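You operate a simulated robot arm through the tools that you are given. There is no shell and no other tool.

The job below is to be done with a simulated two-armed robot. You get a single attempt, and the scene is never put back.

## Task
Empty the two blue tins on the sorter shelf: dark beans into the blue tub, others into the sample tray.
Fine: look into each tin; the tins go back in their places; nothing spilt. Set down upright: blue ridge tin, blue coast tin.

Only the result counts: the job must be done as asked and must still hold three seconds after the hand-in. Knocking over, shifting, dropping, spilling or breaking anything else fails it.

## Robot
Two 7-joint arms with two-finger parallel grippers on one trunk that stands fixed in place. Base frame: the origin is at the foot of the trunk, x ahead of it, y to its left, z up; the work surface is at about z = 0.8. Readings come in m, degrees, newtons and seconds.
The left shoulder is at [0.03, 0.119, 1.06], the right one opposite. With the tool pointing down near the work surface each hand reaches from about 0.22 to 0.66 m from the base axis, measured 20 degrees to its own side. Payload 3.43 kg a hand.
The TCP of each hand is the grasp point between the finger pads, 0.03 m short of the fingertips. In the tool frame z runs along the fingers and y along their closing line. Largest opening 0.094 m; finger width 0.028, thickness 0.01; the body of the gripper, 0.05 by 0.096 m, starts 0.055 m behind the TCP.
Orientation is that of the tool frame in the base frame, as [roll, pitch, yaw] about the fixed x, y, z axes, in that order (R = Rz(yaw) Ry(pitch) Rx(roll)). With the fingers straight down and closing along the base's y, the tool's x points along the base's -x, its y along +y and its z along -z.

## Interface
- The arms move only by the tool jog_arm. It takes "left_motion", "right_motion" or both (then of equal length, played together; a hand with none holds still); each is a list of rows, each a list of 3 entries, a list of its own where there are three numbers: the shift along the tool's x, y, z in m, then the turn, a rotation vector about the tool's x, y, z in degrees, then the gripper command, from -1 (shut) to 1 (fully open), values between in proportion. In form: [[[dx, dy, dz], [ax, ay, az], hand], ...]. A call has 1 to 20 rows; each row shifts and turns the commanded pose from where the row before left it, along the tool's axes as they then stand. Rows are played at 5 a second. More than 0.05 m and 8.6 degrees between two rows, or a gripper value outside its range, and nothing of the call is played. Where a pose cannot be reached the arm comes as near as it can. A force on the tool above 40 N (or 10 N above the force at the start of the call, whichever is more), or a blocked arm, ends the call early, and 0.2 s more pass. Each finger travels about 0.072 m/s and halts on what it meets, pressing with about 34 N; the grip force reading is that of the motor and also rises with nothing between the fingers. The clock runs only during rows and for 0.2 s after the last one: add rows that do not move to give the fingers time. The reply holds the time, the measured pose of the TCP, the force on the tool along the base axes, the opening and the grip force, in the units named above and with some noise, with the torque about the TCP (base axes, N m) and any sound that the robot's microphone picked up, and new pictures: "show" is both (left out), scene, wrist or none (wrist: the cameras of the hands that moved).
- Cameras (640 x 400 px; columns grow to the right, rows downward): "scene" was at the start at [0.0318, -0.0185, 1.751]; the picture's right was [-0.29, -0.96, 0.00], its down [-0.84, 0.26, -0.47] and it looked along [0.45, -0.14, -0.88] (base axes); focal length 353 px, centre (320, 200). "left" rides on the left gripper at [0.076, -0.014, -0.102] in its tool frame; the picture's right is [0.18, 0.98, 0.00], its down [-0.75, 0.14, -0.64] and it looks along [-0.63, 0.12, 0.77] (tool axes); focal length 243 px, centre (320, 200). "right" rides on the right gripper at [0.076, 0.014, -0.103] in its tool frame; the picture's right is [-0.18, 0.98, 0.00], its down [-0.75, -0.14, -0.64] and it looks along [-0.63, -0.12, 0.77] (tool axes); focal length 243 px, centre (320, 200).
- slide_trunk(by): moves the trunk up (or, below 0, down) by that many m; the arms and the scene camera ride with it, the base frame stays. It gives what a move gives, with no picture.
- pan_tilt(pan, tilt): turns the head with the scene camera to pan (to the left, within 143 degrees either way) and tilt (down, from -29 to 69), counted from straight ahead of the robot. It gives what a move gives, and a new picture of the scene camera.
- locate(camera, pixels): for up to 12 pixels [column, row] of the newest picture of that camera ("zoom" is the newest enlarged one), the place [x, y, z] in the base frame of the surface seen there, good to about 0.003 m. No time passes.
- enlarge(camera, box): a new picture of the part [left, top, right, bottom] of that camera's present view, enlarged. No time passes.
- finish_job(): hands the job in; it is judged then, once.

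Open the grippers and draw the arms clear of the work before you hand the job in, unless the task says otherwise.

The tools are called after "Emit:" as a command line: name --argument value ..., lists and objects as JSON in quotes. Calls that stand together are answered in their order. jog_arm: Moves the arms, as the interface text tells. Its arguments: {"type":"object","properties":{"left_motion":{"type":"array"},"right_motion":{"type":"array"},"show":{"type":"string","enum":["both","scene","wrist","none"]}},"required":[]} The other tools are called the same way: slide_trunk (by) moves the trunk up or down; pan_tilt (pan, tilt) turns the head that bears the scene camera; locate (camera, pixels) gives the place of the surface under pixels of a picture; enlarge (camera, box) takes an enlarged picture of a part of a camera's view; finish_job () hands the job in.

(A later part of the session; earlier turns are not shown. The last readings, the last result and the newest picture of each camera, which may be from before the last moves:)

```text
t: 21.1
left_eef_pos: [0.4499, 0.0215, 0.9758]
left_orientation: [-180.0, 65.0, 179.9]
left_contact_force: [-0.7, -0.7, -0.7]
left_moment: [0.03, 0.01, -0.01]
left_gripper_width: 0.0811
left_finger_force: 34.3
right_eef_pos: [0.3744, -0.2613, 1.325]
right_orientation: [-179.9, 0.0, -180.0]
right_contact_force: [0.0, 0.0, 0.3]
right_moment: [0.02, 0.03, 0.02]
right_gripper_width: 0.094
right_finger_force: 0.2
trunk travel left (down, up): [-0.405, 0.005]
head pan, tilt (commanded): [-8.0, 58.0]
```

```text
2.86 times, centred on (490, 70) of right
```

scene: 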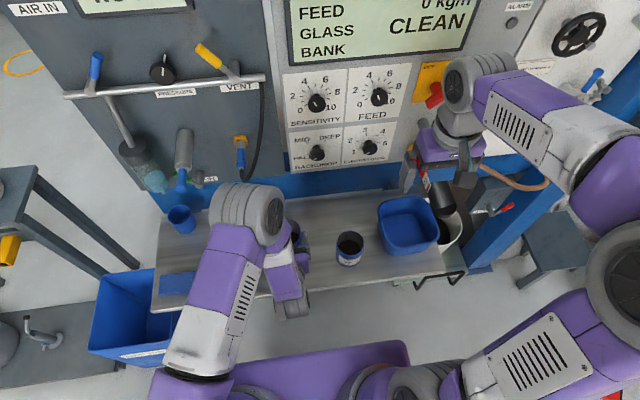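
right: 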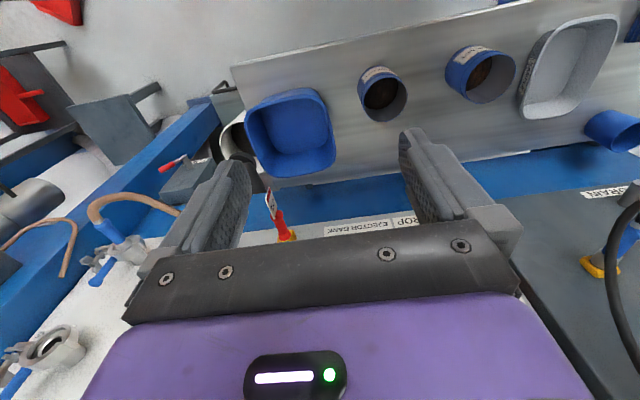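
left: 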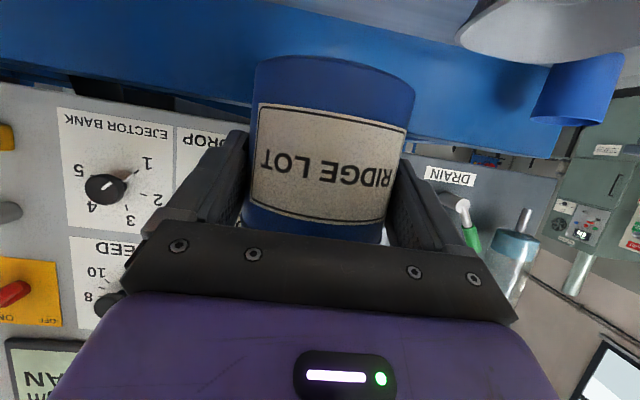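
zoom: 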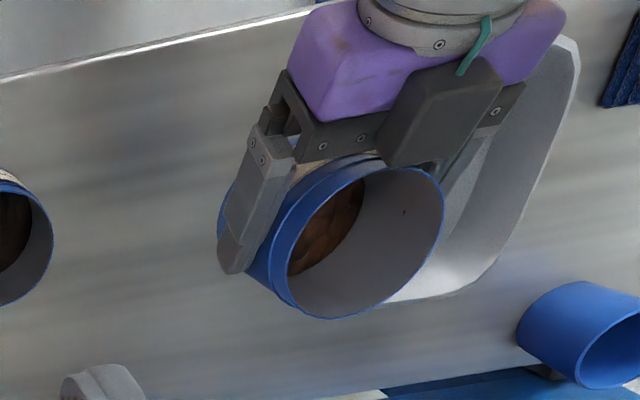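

The ridge tin is lifted cleanly and beans stay inside. I'll move it slowly toward the tray side, to TCP (0.488, 0.137, 0.95).

Emit:
jog_arm --left_motion '[[[0.0005, 0.0095, 0.0037], [0, 0, 0], -1], [[0.001, 0.0193, 0.0073], [0, 0, 0], -1], [[0.001, 0.0193, 0.0073], [0, 0, 0], -1], [[0.001, 0.0193, 0.0073], [0, 0, 0], -1], [[0.001, 0.0193, 0.0073], [0, 0, 0], -1], [[0.001, 0.0193, 0.0073], [0, 0, 0], -1], [[0.0005, 0.0095, 0.0037], [0, 0, 0], -1], [[0, 0, 0], [0, 0, 0], -1]]'

Emit:
enlarge --camera "right" --box '[420, 0, 640, 140]'

```text
t: 22.9
left_eef_pos: [0.4881, 0.1357, 0.9504]
left_orientation: [180.0, 64.9, 180.0]
left_contact_force: [-0.8, -0.3, 0.1]
left_moment: [-0.01, 0.01, -0.02]
left_gripper_width: 0.0807
left_finger_force: 33.6
right_eef_pos: [0.3753, -0.2632, 1.3248]
right_orientation: [180.0, 0.1, -180.0]
right_contact_force: [0.2, 1.0, -0.2]
right_moment: [0.01, 0.0, 0.03]
right_gripper_width: 0.0937
right_finger_force: 0.0
trunk travel left (down, up): [-0.405, 0.005]
head pan, tilt (commanded): [-8.0, 58.0]
```

scene: 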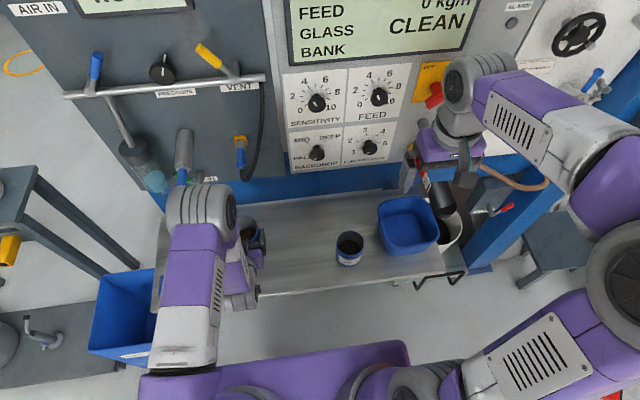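
left: 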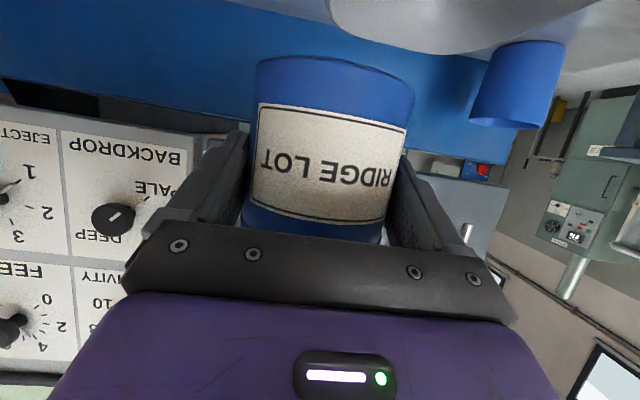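

```text
2.86 times, centred on (530, 70) of right
```

zoom: 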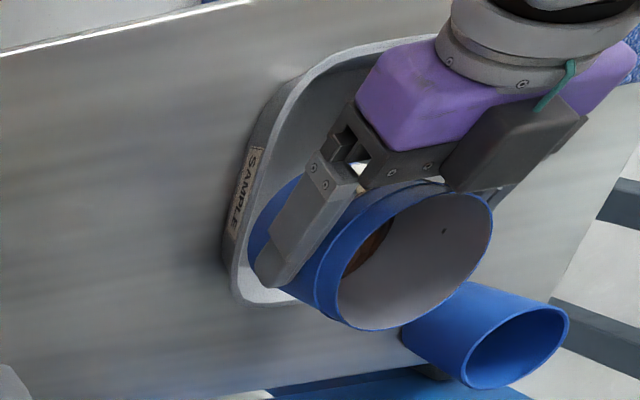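

Tin is beside and above the tray. Before tilting I'll check elbow/forearm heights over the shelf items.

Emit:
locate --camera "scene" --pixels '[[200, 190], [180, 215], [165, 230], [232, 215], [195, 270], [180, 350], [245, 240], [240, 290]]'

```text
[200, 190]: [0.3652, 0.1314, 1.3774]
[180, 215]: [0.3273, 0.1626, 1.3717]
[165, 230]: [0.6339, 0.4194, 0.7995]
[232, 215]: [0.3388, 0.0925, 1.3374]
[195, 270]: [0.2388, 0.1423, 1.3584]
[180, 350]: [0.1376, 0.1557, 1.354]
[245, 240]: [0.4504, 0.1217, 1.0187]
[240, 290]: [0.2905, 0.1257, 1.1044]
```

The elbow is high (z≈1.35), clear. I'll start tilting toward the tray (+y): to 40° now.

Emit:
jog_arm --left_motion '[[[0, 0, 0], [1.69, 0, -3.625], -1], [[0, 0, 0], [2.536, 0, -5.438], -1], [[0, 0, 0], [2.536, 0, -5.438], -1], [[0, 0, 0], [2.536, 0, -5.438], -1], [[0, 0, 0], [2.536, 0, -5.438], -1], [[0, 0, 0], [2.536, 0, -5.438], -1], [[0, 0, 0], [2.536, 0, -5.438], -1], [[0, 0, 0], [0, 0, 0], -1]]'

Emit:
enlarge --camera "scene" --box '[160, 190, 300, 290]'

Emit:
enlarge --camera "right" --box '[420, 0, 640, 140]'

```text
t: 24.7
left_eef_pos: [0.4882, 0.1334, 0.9513]
left_orientation: [-116.7, 43.8, -126.0]
left_contact_force: [0.2, 0.0, -0.8]
left_moment: [-0.01, 0.02, 0.0]
left_gripper_width: 0.0806
left_finger_force: 34.1
right_eef_pos: [0.374, -0.2635, 1.3246]
right_orientation: [179.9, 0.0, 180.0]
right_contact_force: [-0.5, -0.8, -0.1]
right_moment: [0.0, 0.0, 0.01]
right_gripper_width: 0.094
right_finger_force: 0.2
trunk travel left (down, up): [-0.405, 0.005]
head pan, tilt (commanded): [-8.0, 58.0]
```

scene: 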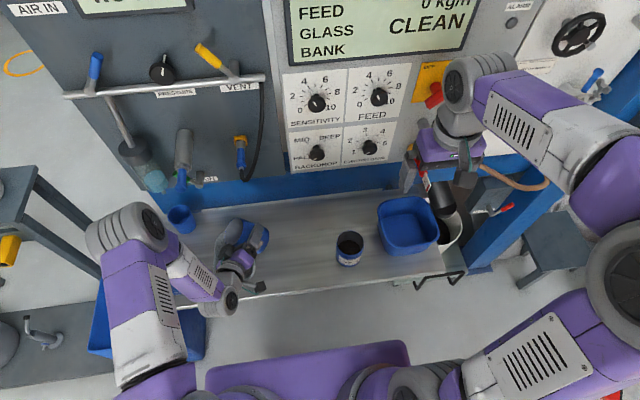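
left: 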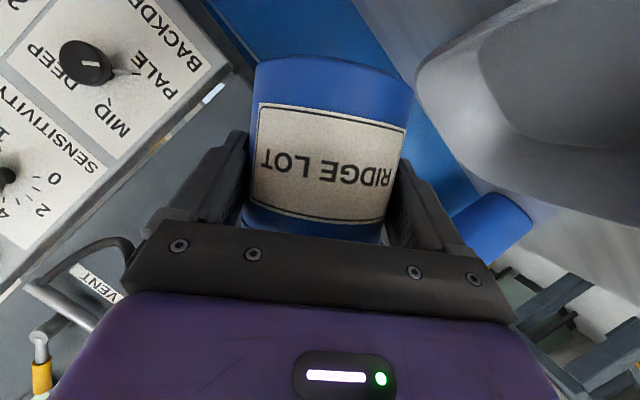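

```text
4.00 times, centred on (230, 240) of scene
```

zoom: 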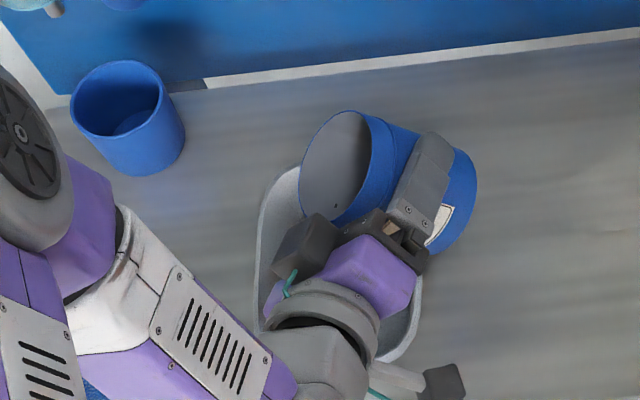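

```text
2.86 times, centred on (530, 70) of right
```

zoom: 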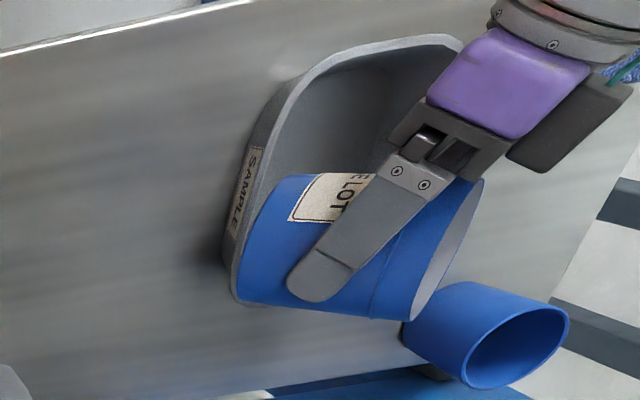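

At 40° tilt the tin's mouth shows at zoom (335,165), nothing poured yet. I'll locate the lip to predict where beans will fall.

Emit:
enlarge --camera "scene" --box '[210, 205, 290, 265]'

Emit:
locate --camera "scene" --pixels '[[235, 225], [244, 245], [246, 217], [253, 228], [240, 248], [226, 237], [230, 260], [262, 270]]'

```text
6.67 times, centred on (250, 235) of scene
```

zoom: 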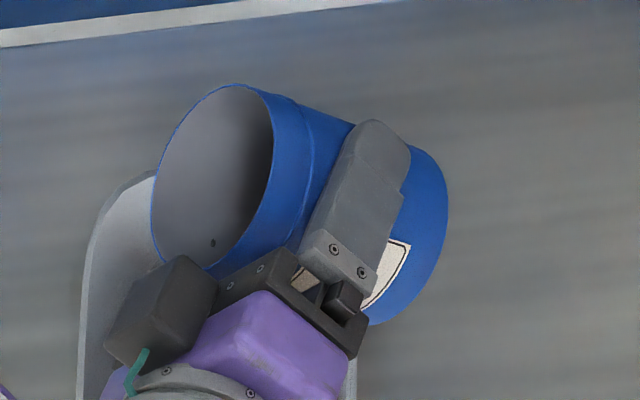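

```text
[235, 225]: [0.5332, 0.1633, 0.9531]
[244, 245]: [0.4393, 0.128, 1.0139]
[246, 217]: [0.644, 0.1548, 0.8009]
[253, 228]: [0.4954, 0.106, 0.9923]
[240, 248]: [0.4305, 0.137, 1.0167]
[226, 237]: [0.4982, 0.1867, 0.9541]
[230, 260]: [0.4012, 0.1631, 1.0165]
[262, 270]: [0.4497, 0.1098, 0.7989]
```

The lip is at (0.498,0.187,0.954), right over the tray centre. I'll lower 3 cm and continue tilting slowly to 64°, watching for the start of the pour.

Emit:
jog_arm --left_motion '[[[0.0104, 0.00964, 0.00486], [0, 0, 0], -1], [[0.0104, 0.00964, 0.00486], [0, 0, 0], -1], [[0, 0, 0], [1.69, 0, -3.625], -1], [[0, 0, 0], [1.69, 0, -3.625], -1], [[0, 0, 0], [1.69, 0, -3.625], -1], [[0, 0, 0], [1.69, 0, -3.625], -1], [[0, 0, 0], [1.69, 0, -3.625], -1], [[0, 0, 0], [1.69, 0, -3.625], -1], [[0, 0, 0], [0, 0, 0], -1]]' --show "scene"

Emit:
enlarge --camera "scene" --box '[190, 205, 290, 275]'

Emit:
enlarge --camera "right" --box '[420, 0, 640, 140]'

```text
t: 26.7
left_eef_pos: [0.4867, 0.1349, 0.9198]
left_orientation: [-101.6, 23.4, -117.5]
left_contact_force: [0.1, 0.2, -1.3]
left_moment: [0.01, -0.04, -0.01]
left_gripper_width: 0.0804
left_finger_force: 34.4
right_eef_pos: [0.3748, -0.262, 1.3248]
right_orientation: [-180.0, 0.0, -180.0]
right_contact_force: [-0.6, -0.3, -0.5]
right_moment: [-0.04, 0.01, 0.02]
right_gripper_width: 0.094
right_finger_force: 0.0
trunk travel left (down, up): [-0.405, 0.005]
head pan, tilt (commanded): [-8.0, 58.0]
```

scene: 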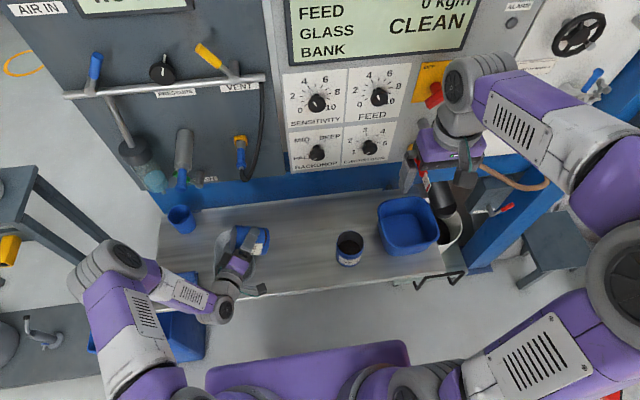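

```text
5.71 times, centred on (240, 240) of scene
```

zoom: 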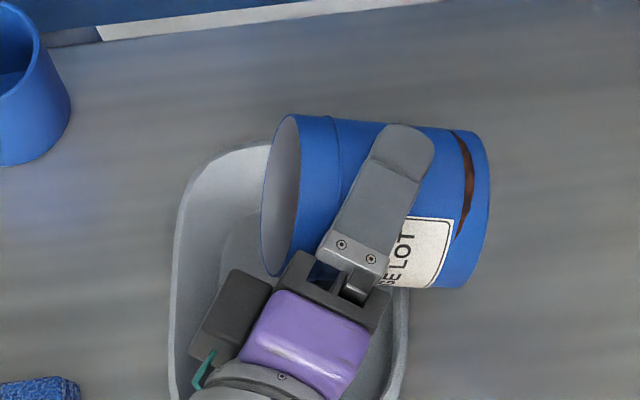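

```text
2.86 times, centred on (530, 70) of right
```

zoom: 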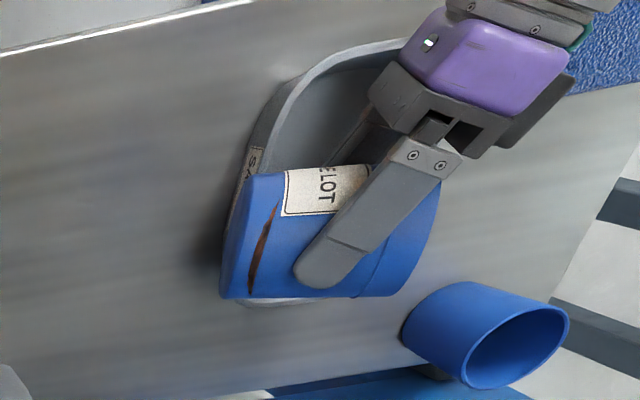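

At 64° nothing has left the tin yet (contents leaning inside). I'll continue to 84° slowly, TCP fixed, the lip staying over the tray.

Emit:
jog_arm --left_motion '[[[0, 0, 0], [1.69, 0, -3.625], -1], [[0, 0, 0], [1.69, 0, -3.625], -1], [[0, 0, 0], [1.69, 0, -3.625], -1], [[0, 0, 0], [1.69, 0, -3.625], -1], [[0, 0, 0], [1.69, 0, -3.625], -1], [[0, 0, 0], [0, 0, 0], -1]]' --show "scene"

Emit:
enlarge --camera "scene" --box '[190, 205, 290, 275]'

Emit:
enlarge --camera "right" --box '[420, 0, 640, 140]'

```text
t: 28.1
left_eef_pos: [0.4878, 0.1341, 0.9226]
left_orientation: [-92.5, 5.3, -115.3]
left_contact_force: [-0.2, -1.6, -1.4]
left_moment: [0.04, 0.0, 0.02]
left_gripper_width: 0.0801
left_finger_force: 34.1
right_eef_pos: [0.3739, -0.2629, 1.3257]
right_orientation: [-180.0, 0.0, 180.0]
right_contact_force: [-1.0, -0.6, 0.1]
right_moment: [-0.01, 0.03, -0.02]
right_gripper_width: 0.094
right_finger_force: 0.1
trunk travel left (down, up): [-0.405, 0.005]
head pan, tilt (commanded): [-8.0, 58.0]
```

scene: 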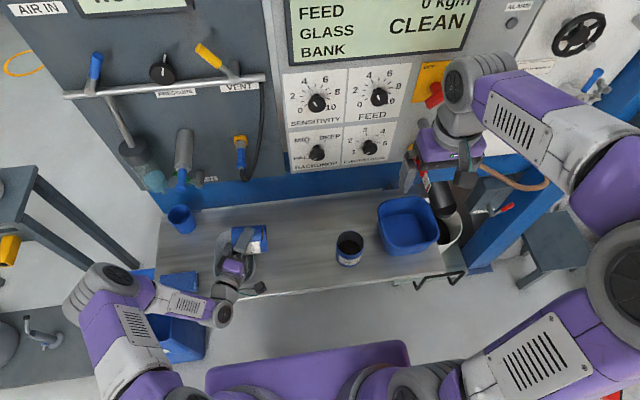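

```text
5.71 times, centred on (240, 240) of scene
```

zoom: 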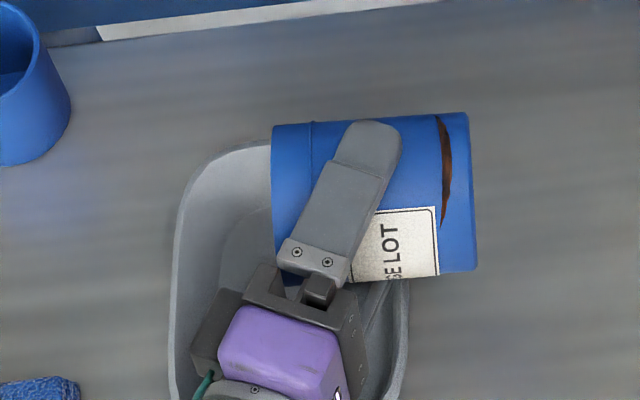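

```text
2.86 times, centred on (530, 70) of right
```

zoom: 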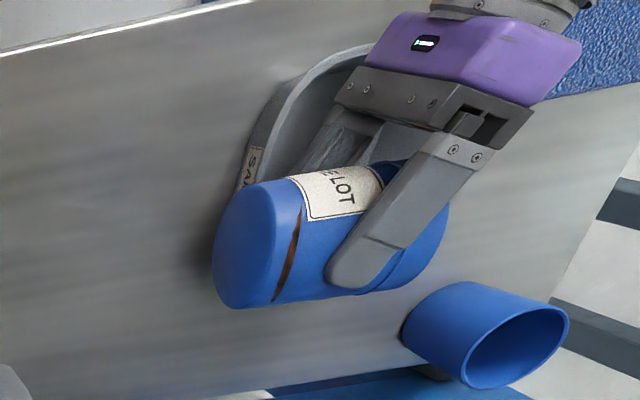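

Still nothing poured at 84°. I'll continue to 104° while shifting +y so the lip stays over the tray centre.

Emit:
jog_arm --left_motion '[[[-0.0031, 0, -0.0014], [1.69, 0, -3.625], -1], [[-0.0031, 0, -0.0014], [1.69, 0, -3.625], -1], [[-0.0031, 0, -0.0014], [1.69, 0, -3.625], -1], [[-0.0031, 0, -0.0014], [1.69, 0, -3.625], -1], [[-0.0031, 0, -0.0014], [1.69, 0, -3.625], -1], [[0, 0, 0], [0, 0, 0], -1]]' --show "scene"

Emit:
enlarge --camera "scene" --box '[190, 205, 290, 275]'

Emit:
enlarge --camera "right" --box '[420, 0, 640, 140]'

```text
t: 29.5
left_eef_pos: [0.4881, 0.1523, 0.9208]
left_orientation: [-83.9, -12.7, -115.7]
left_contact_force: [-0.2, -1.2, -0.9]
left_moment: [0.01, 0.03, 0.02]
left_gripper_width: 0.0801
left_finger_force: 34.0
right_eef_pos: [0.3739, -0.263, 1.3237]
right_orientation: [-180.0, 0.0, 180.0]
right_contact_force: [0.0, 0.3, -0.3]
right_moment: [-0.01, 0.04, -0.01]
right_gripper_width: 0.094
right_finger_force: 0.0
trunk travel left (down, up): [-0.405, 0.005]
head pan, tilt (commanded): [-8.0, 58.0]
```

scene: 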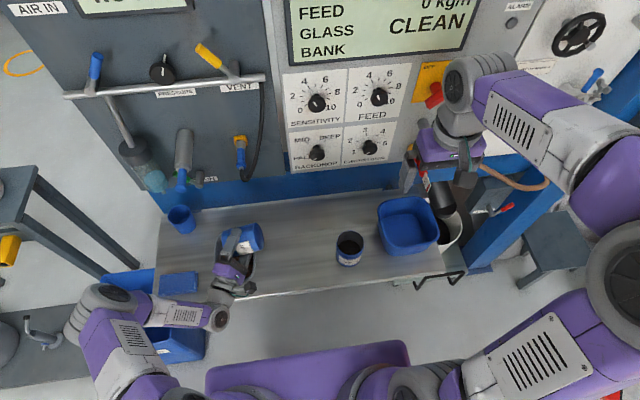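

```text
5.71 times, centred on (240, 240) of scene
```

zoom: 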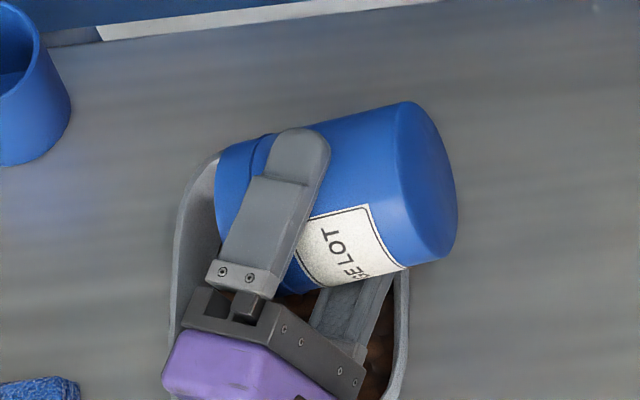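

```text
2.86 times, centred on (530, 70) of right
```

zoom: 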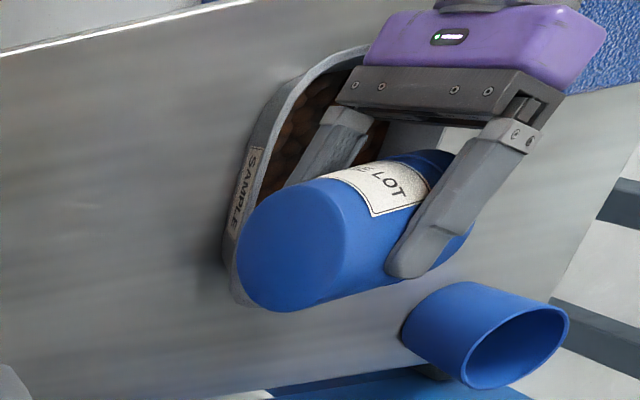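

Brown beans now show in the tray (zoom (370,350)). I'll tilt on to ~128°, rising slightly, to empty the tin completely.

Emit:
jog_arm --left_motion '[[[-0.0009, -0.006, -0.0004], [1.69, 0, -3.625], -1], [[-0.0009, -0.006, -0.0004], [1.69, 0, -3.625], -1], [[-0.0009, -0.006, -0.0004], [1.69, 0, -3.625], -1], [[-0.0009, -0.006, -0.0004], [1.69, 0, -3.625], -1], [[-0.0009, -0.006, -0.0004], [1.69, 0, -3.625], -1], [[-0.0009, -0.006, -0.0004], [1.69, 0, -3.625], -1], [[0, 0, 0], [0, 0, 0], -1], [[0, 0, 0], [0, 0, 0], -1], [[0, 0, 0], [0, 0, 0], -1]]' --show "scene"

Emit:
enlarge --camera "scene" --box '[190, 205, 290, 275]'

Emit:
enlarge --camera "right" --box '[420, 0, 640, 140]'

```text
t: 31.5
left_eef_pos: [0.4881, 0.1702, 0.9525]
left_orientation: [-71.6, -33.8, -120.7]
left_contact_force: [0.3, 0.2, -0.8]
left_moment: [0.05, 0.01, 0.03]
left_gripper_width: 0.08
left_finger_force: 34.0
right_eef_pos: [0.3738, -0.2637, 1.3249]
right_orientation: [180.0, 0.0, 179.9]
right_contact_force: [-0.1, -0.2, -0.4]
right_moment: [-0.03, 0.02, -0.04]
right_gripper_width: 0.0938
right_finger_force: 0.1
trunk travel left (down, up): [-0.405, 0.005]
head pan, tilt (commanded): [-8.0, 58.0]
```

scene: 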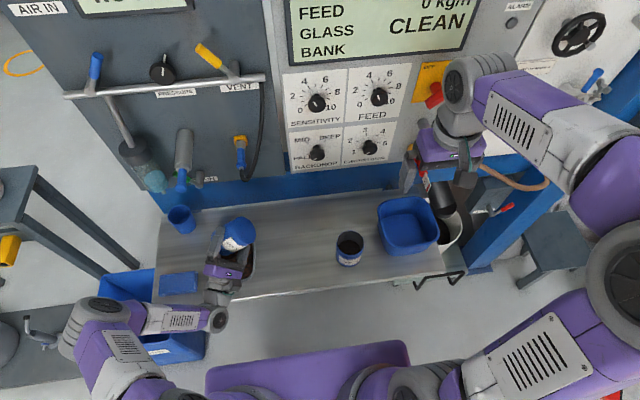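

```text
5.71 times, centred on (240, 240) of scene
```

zoom: 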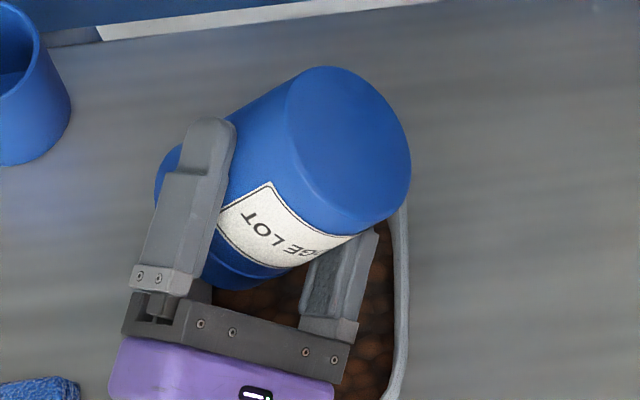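

```text
2.86 times, centred on (530, 70) of right
```

zoom: 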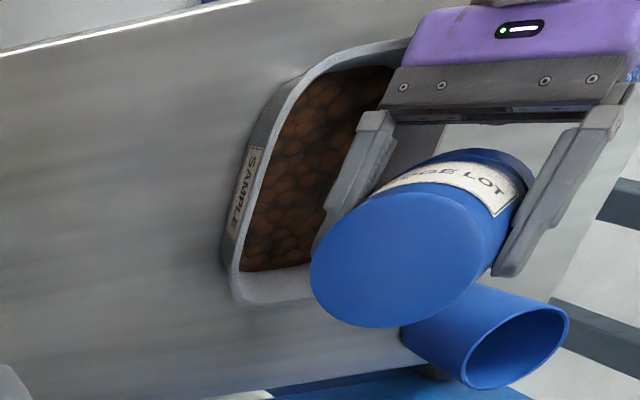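

The tray holds brown beans. I'll tilt a bit further to 140° and hold a second so nothing stays in the tin.

Emit:
jog_arm --left_motion '[[[-0.0007, -0.0049, -0.0003], [1.69, 0, -3.625], -1], [[-0.0007, -0.0049, -0.0003], [1.69, 0, -3.625], -1], [[-0.0007, -0.0049, -0.0003], [1.69, 0, -3.625], -1], [[0, 0, 0], [0, 0, 0], -1], [[0, 0, 0], [0, 0, 0], -1], [[0, 0, 0], [0, 0, 0], -1], [[0, 0, 0], [0, 0, 0], -1], [[0, 0, 0], [0, 0, 0], -1]]' --show "scene"

Emit:
enlarge --camera "right" --box '[420, 0, 640, 140]'

```text
t: 33.3
left_eef_pos: [0.4871, 0.1829, 0.9605]
left_orientation: [-63.2, -43.9, -126.0]
left_contact_force: [-0.5, 0.1, -1.2]
left_moment: [-0.03, 0.0, 0.02]
left_gripper_width: 0.0798
left_finger_force: 34.6
right_eef_pos: [0.3739, -0.2623, 1.3253]
right_orientation: [180.0, 0.0, 180.0]
right_contact_force: [-0.8, 0.1, 0.3]
right_moment: [-0.01, -0.04, 0.01]
right_gripper_width: 0.0939
right_finger_force: 0.0
trunk travel left (down, up): [-0.405, 0.005]
head pan, tilt (commanded): [-8.0, 58.0]
```

scene: 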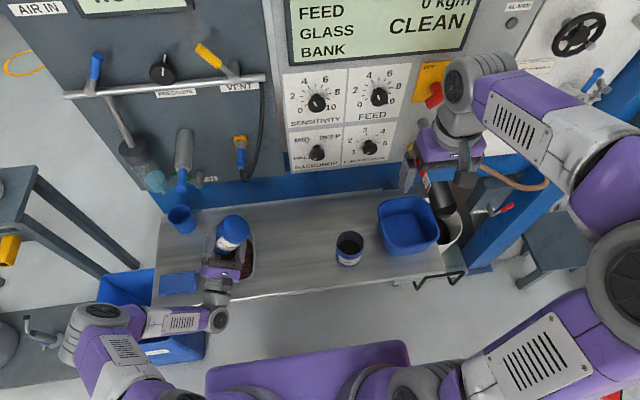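

```text
2.86 times, centred on (530, 70) of right
```

zoom: 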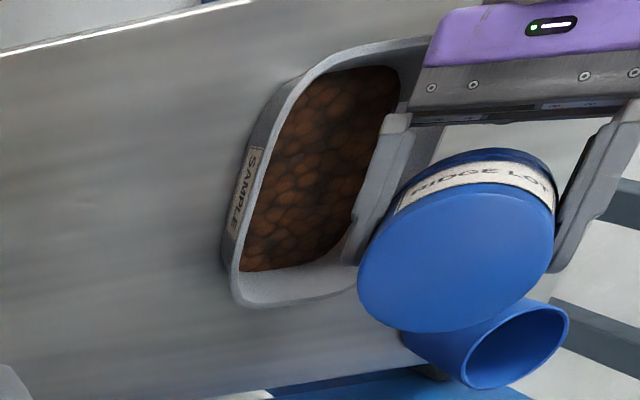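

Ridge tin is emptied into the tray, beans all within it at zoom (320,170). I'll roll the tin back upright in place, clear of the tray.

Emit:
jog_arm --left_motion '[[[0, 0, 0], [-1.69, 0, 3.625], -1], [[0, 0, 0], [-3.381, 0, 7.25], -1], [[0, 0, 0], [-3.381, 0, 7.25], -1], [[0, 0, 0], [-3.381, 0, 7.25], -1], [[0, 0, 0], [-3.381, 0, 7.25], -1], [[0, 0, 0], [-3.381, 0, 7.25], -1], [[0, 0, 0], [-3.381, 0, 7.25], -1], [[0, 0, 0], [-3.381, 0, 7.25], -1], [[0, 0, 0], [-3.381, 0, 7.25], -1], [[0, 0, 0], [-3.381, 0, 7.25], -1], [[0, 0, 0], [-3.381, 0, 7.25], -1], [[0, 0, 0], [-3.381, 0, 7.25], -1], [[0, 0, 0], [-3.381, 0, 7.25], -1], [[0, 0, 0], [-3.381, 0, 7.25], -1], [[0, 0, 0], [-3.381, 0, 7.25], -1], [[0, 0, 0], [-3.381, 0, 7.25], -1], [[0, 0, 0], [-3.381, 0, 7.25], -1], [[0, 0, 0], [-3.381, 0, 7.25], -1], [[0, 0, 0], [0, 0, 0], -1]]'

Emit:
enlarge --camera "right" --box '[420, 0, 640, 140]'

Emit:
enlarge --camera "scene" --box '[190, 190, 290, 290]'

```text
t: 37.3
left_eef_pos: [0.489, 0.1827, 0.9597]
left_orientation: [179.6, 65.0, 179.6]
left_contact_force: [-0.3, -0.7, -0.3]
left_moment: [0.0, 0.02, 0.03]
left_gripper_width: 0.0793
left_finger_force: 34.0
right_eef_pos: [0.3749, -0.2621, 1.3253]
right_orientation: [-179.9, 0.0, -180.0]
right_contact_force: [0.2, 0.2, 0.0]
right_moment: [0.0, 0.01, -0.04]
right_gripper_width: 0.0942
right_finger_force: 0.0
trunk travel left (down, up): [-0.405, 0.005]
head pan, tilt (commanded): [-8.0, 58.0]
```

scene: 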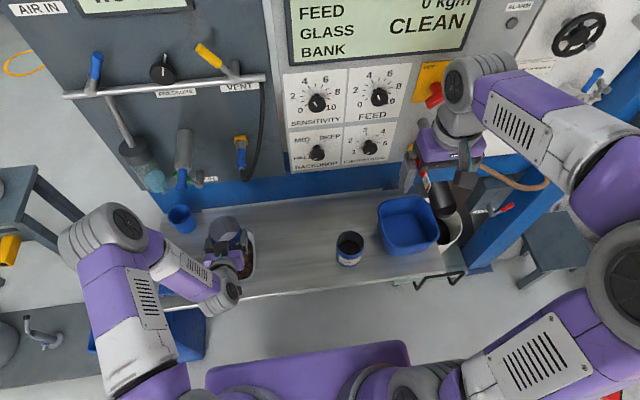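
left: 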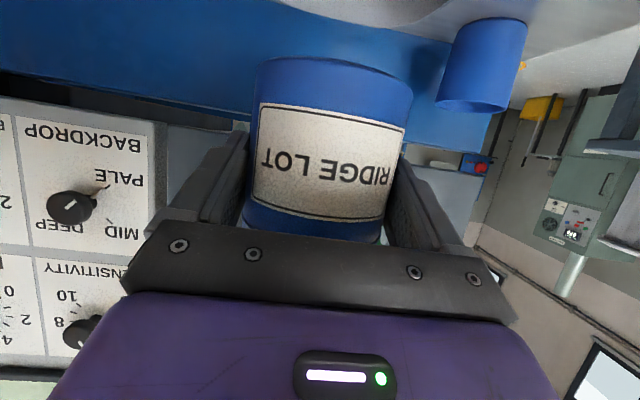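

```text
2.86 times, centred on (530, 70) of right
```

zoom: 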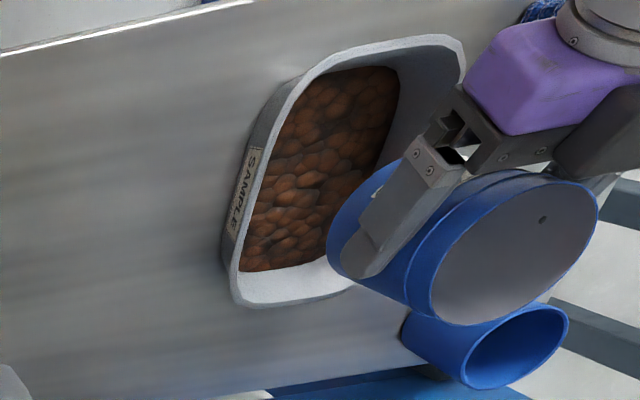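

```text
4.00 times, centred on (240, 240) of scene
```

zoom: 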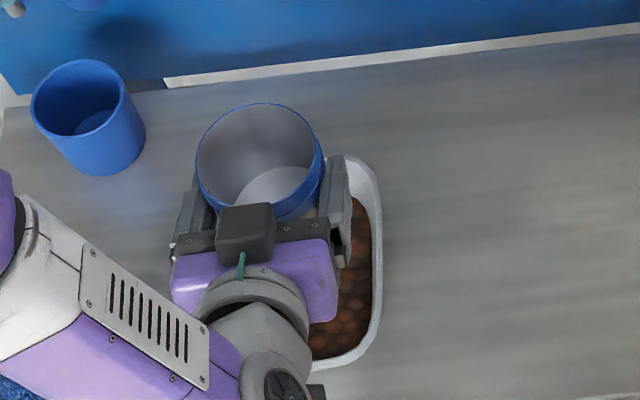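

The ridge tin is empty (light floor visible). I'll measure where the tin sits relative to the TCP now, to put it back exactly.

Emit:
enlarge --camera "scene" --box '[200, 205, 260, 250]'

Emit:
locate --camera "left" --pixels '[[264, 90], [335, 90], [405, 100], [258, 75], [335, 75], [410, 85], [250, 215], [320, 234], [376, 236], [264, 150], [330, 150], [390, 160]]'

```text
8.89 times, centred on (230, 228) of scene
```

zoom: 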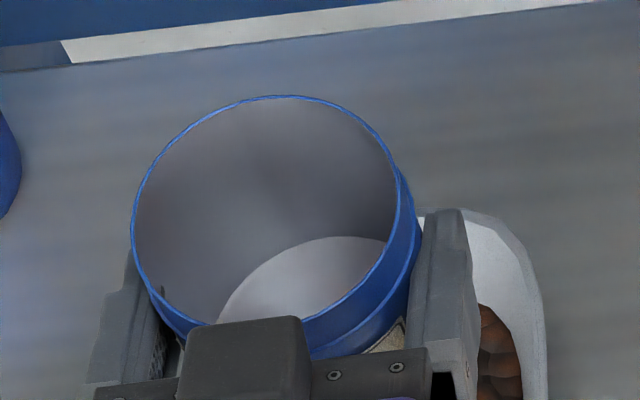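

```text
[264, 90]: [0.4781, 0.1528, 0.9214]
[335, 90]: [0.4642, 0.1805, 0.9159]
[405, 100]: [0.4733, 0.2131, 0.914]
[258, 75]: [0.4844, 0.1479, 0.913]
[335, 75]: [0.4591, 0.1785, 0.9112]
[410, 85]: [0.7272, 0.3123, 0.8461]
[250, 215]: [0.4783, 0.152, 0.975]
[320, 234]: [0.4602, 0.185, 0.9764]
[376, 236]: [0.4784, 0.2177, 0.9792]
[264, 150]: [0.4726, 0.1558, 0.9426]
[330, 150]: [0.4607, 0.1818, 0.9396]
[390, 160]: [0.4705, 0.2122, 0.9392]
```

Locating rim points in this zoom.

Emit:
locate --camera "zoom" --pixels '[[133, 225], [165, 150], [280, 98], [365, 130], [399, 190], [385, 250], [345, 300], [150, 280], [310, 270], [300, 350], [205, 115], [250, 290]]'

```text
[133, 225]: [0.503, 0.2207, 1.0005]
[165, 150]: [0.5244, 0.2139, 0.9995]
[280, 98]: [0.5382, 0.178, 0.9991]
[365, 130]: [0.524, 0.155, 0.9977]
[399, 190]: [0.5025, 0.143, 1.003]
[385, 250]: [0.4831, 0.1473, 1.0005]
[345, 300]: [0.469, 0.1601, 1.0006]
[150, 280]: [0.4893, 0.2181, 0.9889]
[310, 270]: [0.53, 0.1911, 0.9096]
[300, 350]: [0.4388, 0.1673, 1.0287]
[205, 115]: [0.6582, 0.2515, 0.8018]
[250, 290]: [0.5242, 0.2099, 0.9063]
```

The tin's centre sits at TCP +(0.010, −0.001) with rim +0.040, unchanged from the grasp. I'll carry it back to above its place, TCP (0.4505, 0.0195, 0.965).

Emit:
jog_arm --left_motion '[[[0.001, -0.0136, -0.0031], [0, 0, 0], -1], [[0.00195, -0.0272, -0.00617], [0, 0, 0], -1], [[0.00195, -0.0272, -0.00617], [0, 0, 0], -1], [[0.00195, -0.0272, -0.00617], [0, 0, 0], -1], [[0.00195, -0.0272, -0.00617], [0, 0, 0], -1], [[0.00195, -0.0272, -0.00617], [0, 0, 0], -1], [[0.001, -0.0136, -0.0031], [0, 0, 0], -1], [[0, 0, 0], [0, 0, 0], -1], [[0, 0, 0], [0, 0, 0], -1]]'

Emit:
enlarge --camera "right" --box '[380, 0, 600, 140]'

```text
t: 39.3
left_eef_pos: [0.4504, 0.0205, 0.9665]
left_orientation: [179.9, 65.1, 179.8]
left_contact_force: [-1.0, 0.2, -0.5]
left_moment: [0.01, 0.0, 0.0]
left_gripper_width: 0.0792
left_finger_force: 33.8
right_eef_pos: [0.3747, -0.2634, 1.3263]
right_orientation: [179.9, 0.0, 179.9]
right_contact_force: [0.3, -0.1, -0.2]
right_moment: [0.0, 0.01, 0.02]
right_gripper_width: 0.0938
right_finger_force: 0.0
trunk travel left (down, up): [-0.405, 0.005]
head pan, tilt (commanded): [-8.0, 58.0]
```

scene: 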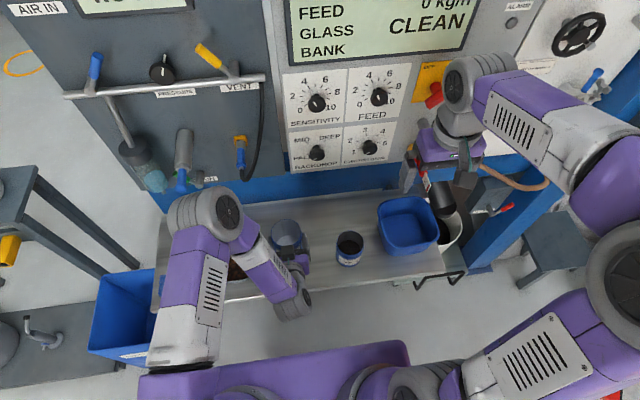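
left: 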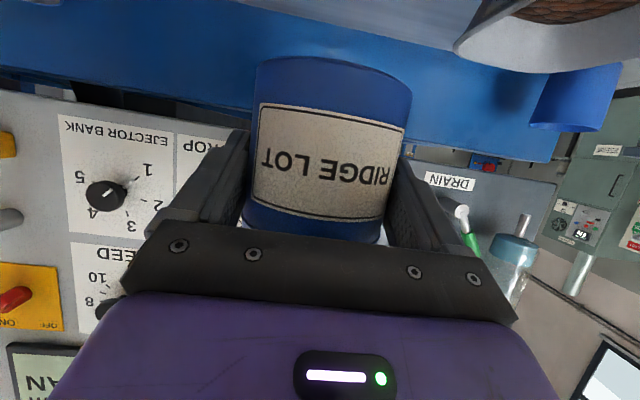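

```text
2.86 times, centred on (490, 70) of right
```

zoom: 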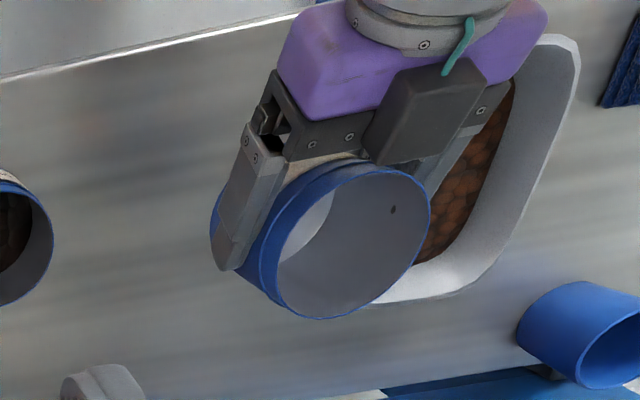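

Tin is over its place. I'll descend 0.10 m, leaving ~1 cm to go.

Emit:
jog_arm --left_motion '[[[0.01813, 0, 0.00845], [0, 0, 0], -1], [[0.01813, 0, 0.00845], [0, 0, 0], -1], [[0.01813, 0, 0.00845], [0, 0, 0], -1], [[0.01813, 0, 0.00845], [0, 0, 0], -1], [[0.01813, 0, 0.00845], [0, 0, 0], -1], [[0, 0, 0], [0, 0, 0], -1], [[0, 0, 0], [0, 0, 0], -1]]' --show "wrist"

Emit:
enlarge --camera "scene" --box '[250, 210, 320, 260]'

```text
t: 40.9
left_eef_pos: [0.4506, 0.0179, 0.866]
left_orientation: [179.9, 65.0, 179.8]
left_contact_force: [-0.4, 0.5, 0.2]
left_moment: [0.01, 0.02, 0.0]
left_gripper_width: 0.079
left_finger_force: 33.9
right_eef_pos: [0.3752, -0.262, 1.3241]
right_orientation: [-179.9, -0.1, -180.0]
right_contact_force: [-1.2, 0.7, -0.5]
right_moment: [-0.01, 0.05, -0.02]
right_gripper_width: 0.094
right_finger_force: 0.0
trunk travel left (down, up): [-0.405, 0.005]
head pan, tilt (commanded): [-8.0, 58.0]
```

left: 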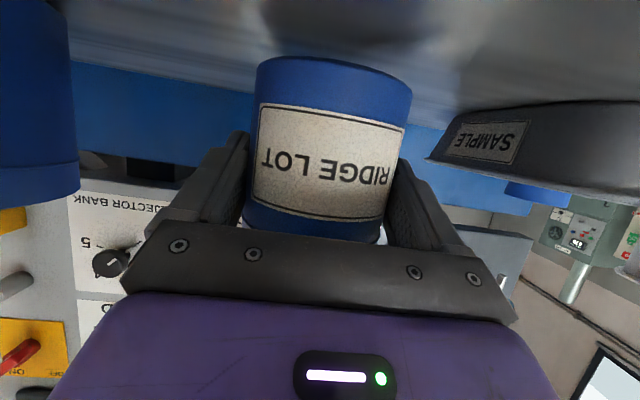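

```text
8.00 times, centred on (285, 235) of scene
```

zoom: 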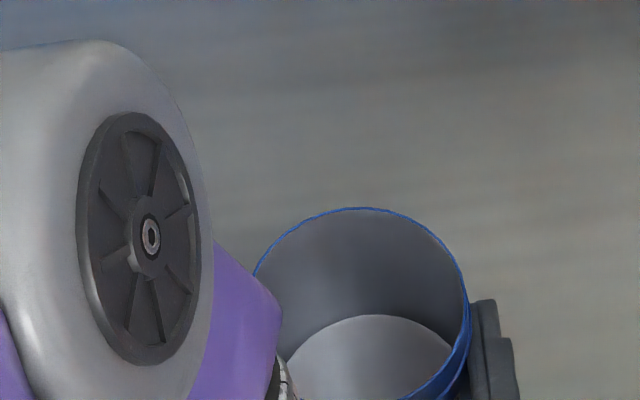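

I'll locate the visible rim to confirm the tin's centre before the final centimetre.

Emit:
locate --camera "zoom" --pixels '[[360, 209], [420, 225], [455, 262], [467, 310], [445, 375], [290, 236], [262, 266], [325, 215]]'

```text
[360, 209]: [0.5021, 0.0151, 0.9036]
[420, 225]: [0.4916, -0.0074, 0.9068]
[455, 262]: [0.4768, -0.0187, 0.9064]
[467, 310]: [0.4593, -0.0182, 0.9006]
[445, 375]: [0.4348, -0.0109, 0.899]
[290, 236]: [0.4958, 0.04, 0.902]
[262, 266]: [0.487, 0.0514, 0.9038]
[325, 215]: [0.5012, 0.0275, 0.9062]
```

Tin centre reads ≈(0.462,0.0205), matching its original place; rim must fall ~11 mm. I'll descend gently, watching the force.

Emit:
jog_arm --left_motion '[[[0.00363, 0, 0.00169], [0, 0, 0], -1], [[0.00363, 0, 0.00169], [0, 0, 0], -1], [[0.00227, 0, 0.00106], [0, 0, 0], -1], [[0, 0, 0], [0, 0, 0], -1], [[0, 0, 0], [0, 0, 0], -1]]' --show "wrist"

```text
t: 42.1
left_eef_pos: [0.4479, 0.0195, 0.8538]
left_orientation: [179.8, 65.2, 179.8]
left_contact_force: [-0.4, 0.0, -0.8]
left_moment: [0.02, 0.02, 0.03]
left_gripper_width: 0.0791
left_finger_force: 33.5
right_eef_pos: [0.3748, -0.2628, 1.3244]
right_orientation: [-179.9, 0.0, 180.0]
right_contact_force: [-0.4, -0.2, -0.1]
right_moment: [0.03, -0.01, -0.03]
right_gripper_width: 0.0939
right_finger_force: 0.0
trunk travel left (down, up): [-0.405, 0.005]
head pan, tilt (commanded): [-8.0, 58.0]
```

left: 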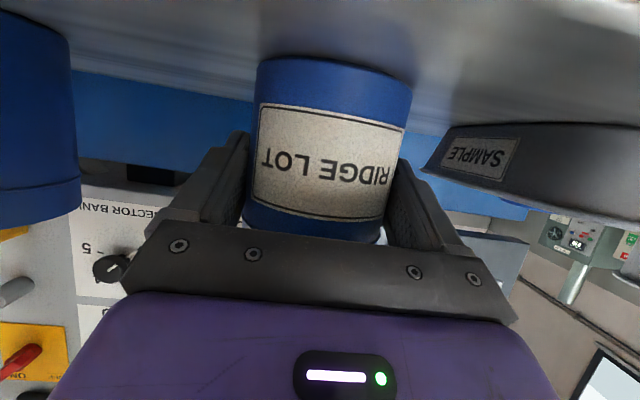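

No contact force yet at z≈0.854. I'll go down in ~1 mm steps until the shelf carries the tin.

Emit:
jog_arm --left_motion '[[[0.0009, 0, 0.0004], [0, 0, 0], -1], [[0, 0, 0], [0, 0, 0], -1]]' --show "none"

Emit:
jog_arm --left_motion '[[[0, 0, 0], [0, 0, 0], -1], [[0, 0, 0], [0, 0, 0], -1]]' --show "wrist"

```text
t: 42.7
left_eef_pos: [0.4499, 0.0201, 0.8549]
left_orientation: [179.9, 65.2, 179.8]
left_contact_force: [-1.0, -1.2, 5.1]
left_moment: [-0.08, 0.11, 0.0]
left_gripper_width: 0.0791
left_finger_force: 34.1
right_eef_pos: [0.3739, -0.2628, 1.3255]
right_orientation: [-180.0, 0.0, -179.9]
right_contact_force: [-0.1, -0.3, 0.4]
right_moment: [0.0, -0.01, -0.04]
right_gripper_width: 0.0942
right_finger_force: 0.0
trunk travel left (down, up): [-0.405, 0.005]
head pan, tilt (commanded): [-8.0, 58.0]
```

```text
t: 43.3
left_eef_pos: [0.4489, 0.0192, 0.8542]
left_orientation: [179.8, 65.3, 179.8]
left_contact_force: [-0.3, -1.2, 7.2]
left_moment: [-0.21, -0.01, -0.01]
left_gripper_width: 0.0791
left_finger_force: 34.0
right_eef_pos: [0.3745, -0.2629, 1.3245]
right_orientation: [-180.0, 0.0, -180.0]
right_contact_force: [0.6, -0.4, -0.2]
right_moment: [0.0, 0.04, 0.0]
right_gripper_width: 0.0939
right_finger_force: 0.0
trunk travel left (down, up): [-0.405, 0.005]
head pan, tilt (commanded): [-8.0, 58.0]
```

left: 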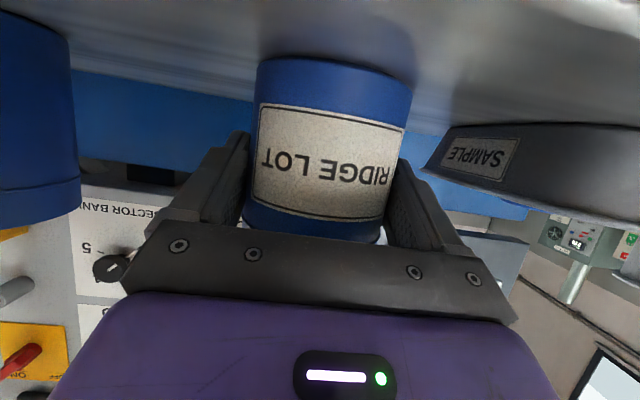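

The shelf now carries the tin (≈7 N upward). I'll open the gripper gradually.

Emit:
jog_arm --left_motion '[[[0, 0, 0], [0, 0, 0], 0.7], [[0, 0, 0], [0, 0, 0], 0.78], [[0, 0, 0], [0, 0, 0], 0.88], [[0, 0, 0], [0, 0, 0], 1], [[0, 0, 0], [0, 0, 0], 1], [[0, 0, 0], [0, 0, 0], 1]]'

Emit:
enlarge --camera "right" --box '[400, 0, 560, 100]'

```text
t: 44.7
left_eef_pos: [0.4487, 0.0203, 0.855]
left_orientation: [179.8, 65.0, 179.9]
left_contact_force: [0.2, 0.1, -0.1]
left_moment: [0.0, 0.02, 0.02]
left_gripper_width: 0.094
left_finger_force: 0.0
right_eef_pos: [0.375, -0.262, 1.3248]
right_orientation: [180.0, -0.1, 179.9]
right_contact_force: [0.3, 0.4, -0.2]
right_moment: [0.02, 0.0, 0.01]
right_gripper_width: 0.0943
right_finger_force: 0.1
trunk travel left (down, up): [-0.405, 0.005]
head pan, tilt (commanded): [-8.0, 58.0]
```

scene: 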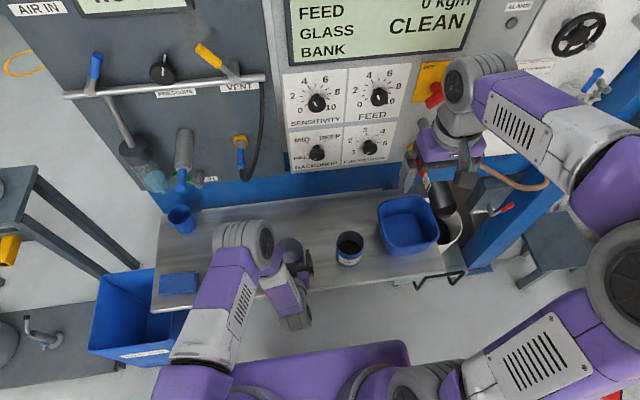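
left: 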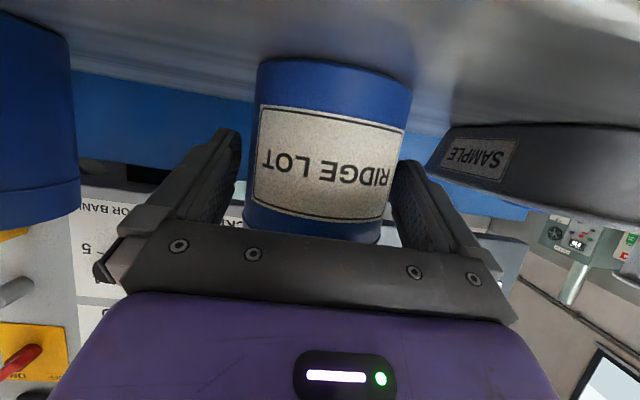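

```text
4.00 times, centred on (480, 50) of right
```

zoom: 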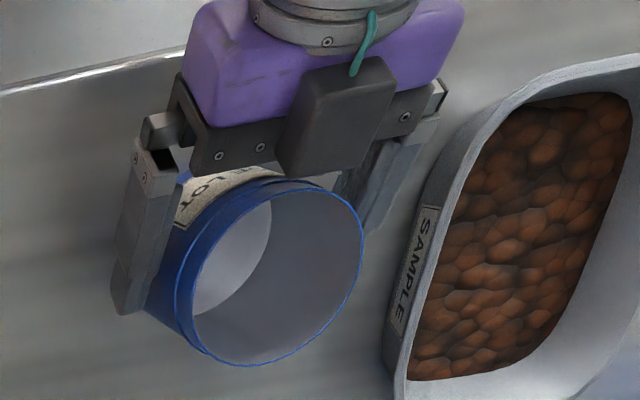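

The ridge tin stands upright and empty in its place. I'll raise the left hand straight up clear of it.

Emit:
jog_arm --left_motion '[[[-0.00906, 0, -0.00423], [0, 0, 0], 1], [[-0.01813, 0, -0.00845], [0, 0, 0], 1], [[-0.01813, 0, -0.00845], [0, 0, 0], 1], [[-0.01813, 0, -0.00845], [0, 0, 0], 1], [[-0.01813, 0, -0.00845], [0, 0, 0], 1], [[-0.0272, 0, -0.0127], [0, 0, 0], 1], [[-0.0272, 0, -0.0127], [0, 0, 0], 1], [[-0.0272, 0, -0.0127], [0, 0, 0], 1], [[-0.0272, 0, -0.0127], [0, 0, 0], 1], [[0, 0, 0], [0, 0, 0], 1]]'

```text
t: 46.9
left_eef_pos: [0.4501, 0.0171, 1.0619]
left_orientation: [179.8, 65.0, 179.7]
left_contact_force: [0.2, -0.5, -0.2]
left_moment: [0.0, -0.02, 0.01]
left_gripper_width: 0.0942
left_finger_force: 0.1
right_eef_pos: [0.3745, -0.2628, 1.3247]
right_orientation: [180.0, 0.0, -180.0]
right_contact_force: [-0.2, 0.2, 0.4]
right_moment: [-0.03, 0.0, 0.0]
right_gripper_width: 0.0939
right_finger_force: 0.1
trunk travel left (down, up): [-0.405, 0.005]
head pan, tilt (commanded): [-8.0, 58.0]
```

scene: 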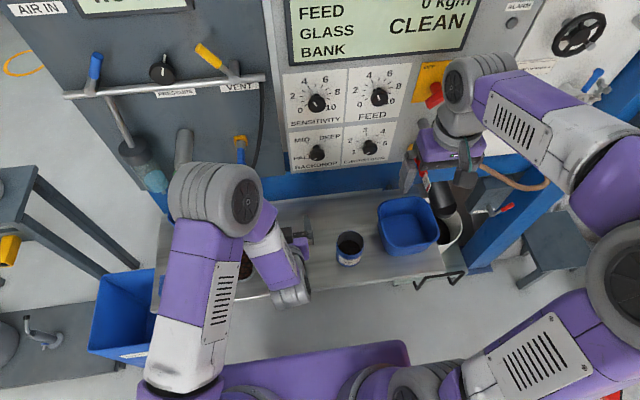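
left: 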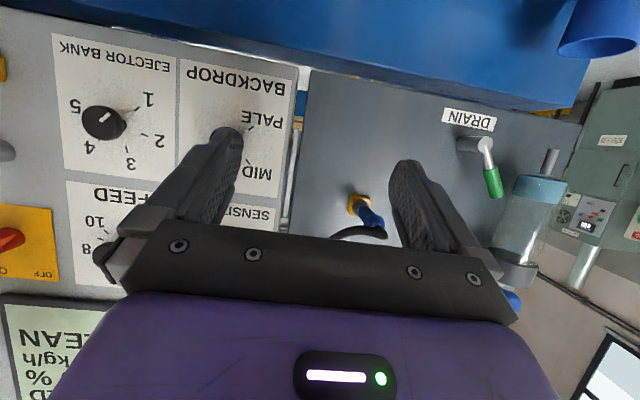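

I'll move the left hand away to the upper left so that the tins and tray are in view.

Emit:
jog_arm --left_motion '[[[-0.0163, 0.032, -0.0076], [0, 0, 0], 1], [[-0.0163, 0.032, -0.0076], [0, 0, 0], 1], [[-0.0163, 0.032, -0.0076], [0, 0, 0], 1], [[-0.0163, 0.032, -0.0076], [0, 0, 0], 1], [[-0.0163, 0.032, -0.0076], [0, 0, 0], 1], [[0, 0, 0], [0, 0, 0], 1]]' --show "scene"

Emit:
enlarge --camera "scene" --box '[210, 200, 380, 300]'

Emit:
enlarge --camera "right" --box '[360, 0, 640, 160]'

```text
t: 48.3
left_eef_pos: [0.4574, 0.178, 1.1536]
left_orientation: [179.7, 64.9, 179.7]
left_contact_force: [0.2, -0.8, 0.1]
left_moment: [-0.01, -0.01, 0.03]
left_gripper_width: 0.0942
left_finger_force: 0.0
left hand out of reach, approached as far as the arm can: row 5
right_eef_pos: [0.3743, -0.2633, 1.3247]
right_orientation: [-180.0, 0.0, 180.0]
right_contact_force: [-0.5, -1.0, 1.4]
right_moment: [0.03, 0.01, 0.01]
right_gripper_width: 0.0939
right_finger_force: 0.1
trunk travel left (down, up): [-0.405, 0.005]
head pan, tilt (commanded): [-8.0, 58.0]
```

scene: 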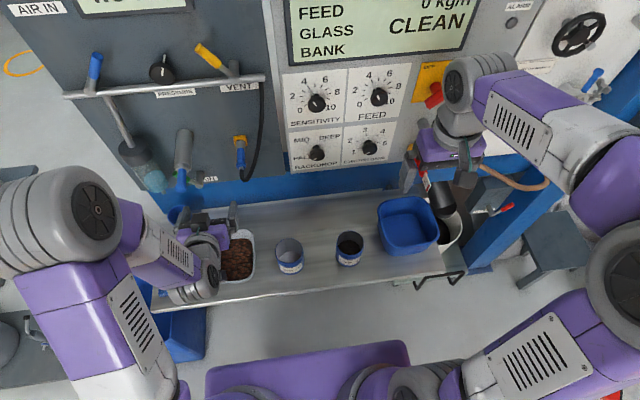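

```text
3.76 times, centred on (295, 250) of scene
```

zoom: 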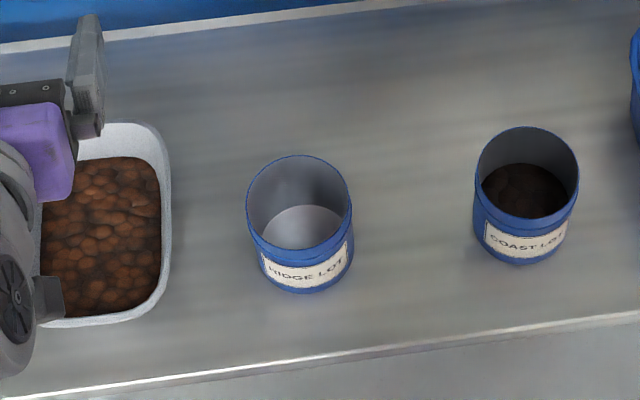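

```text
2.29 times, centred on (500, 80) of right
```

zoom: 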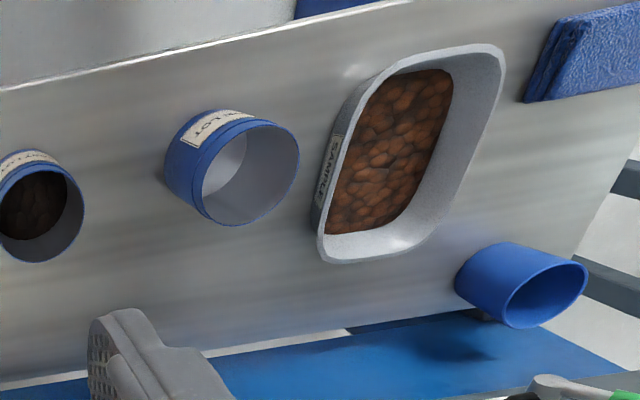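

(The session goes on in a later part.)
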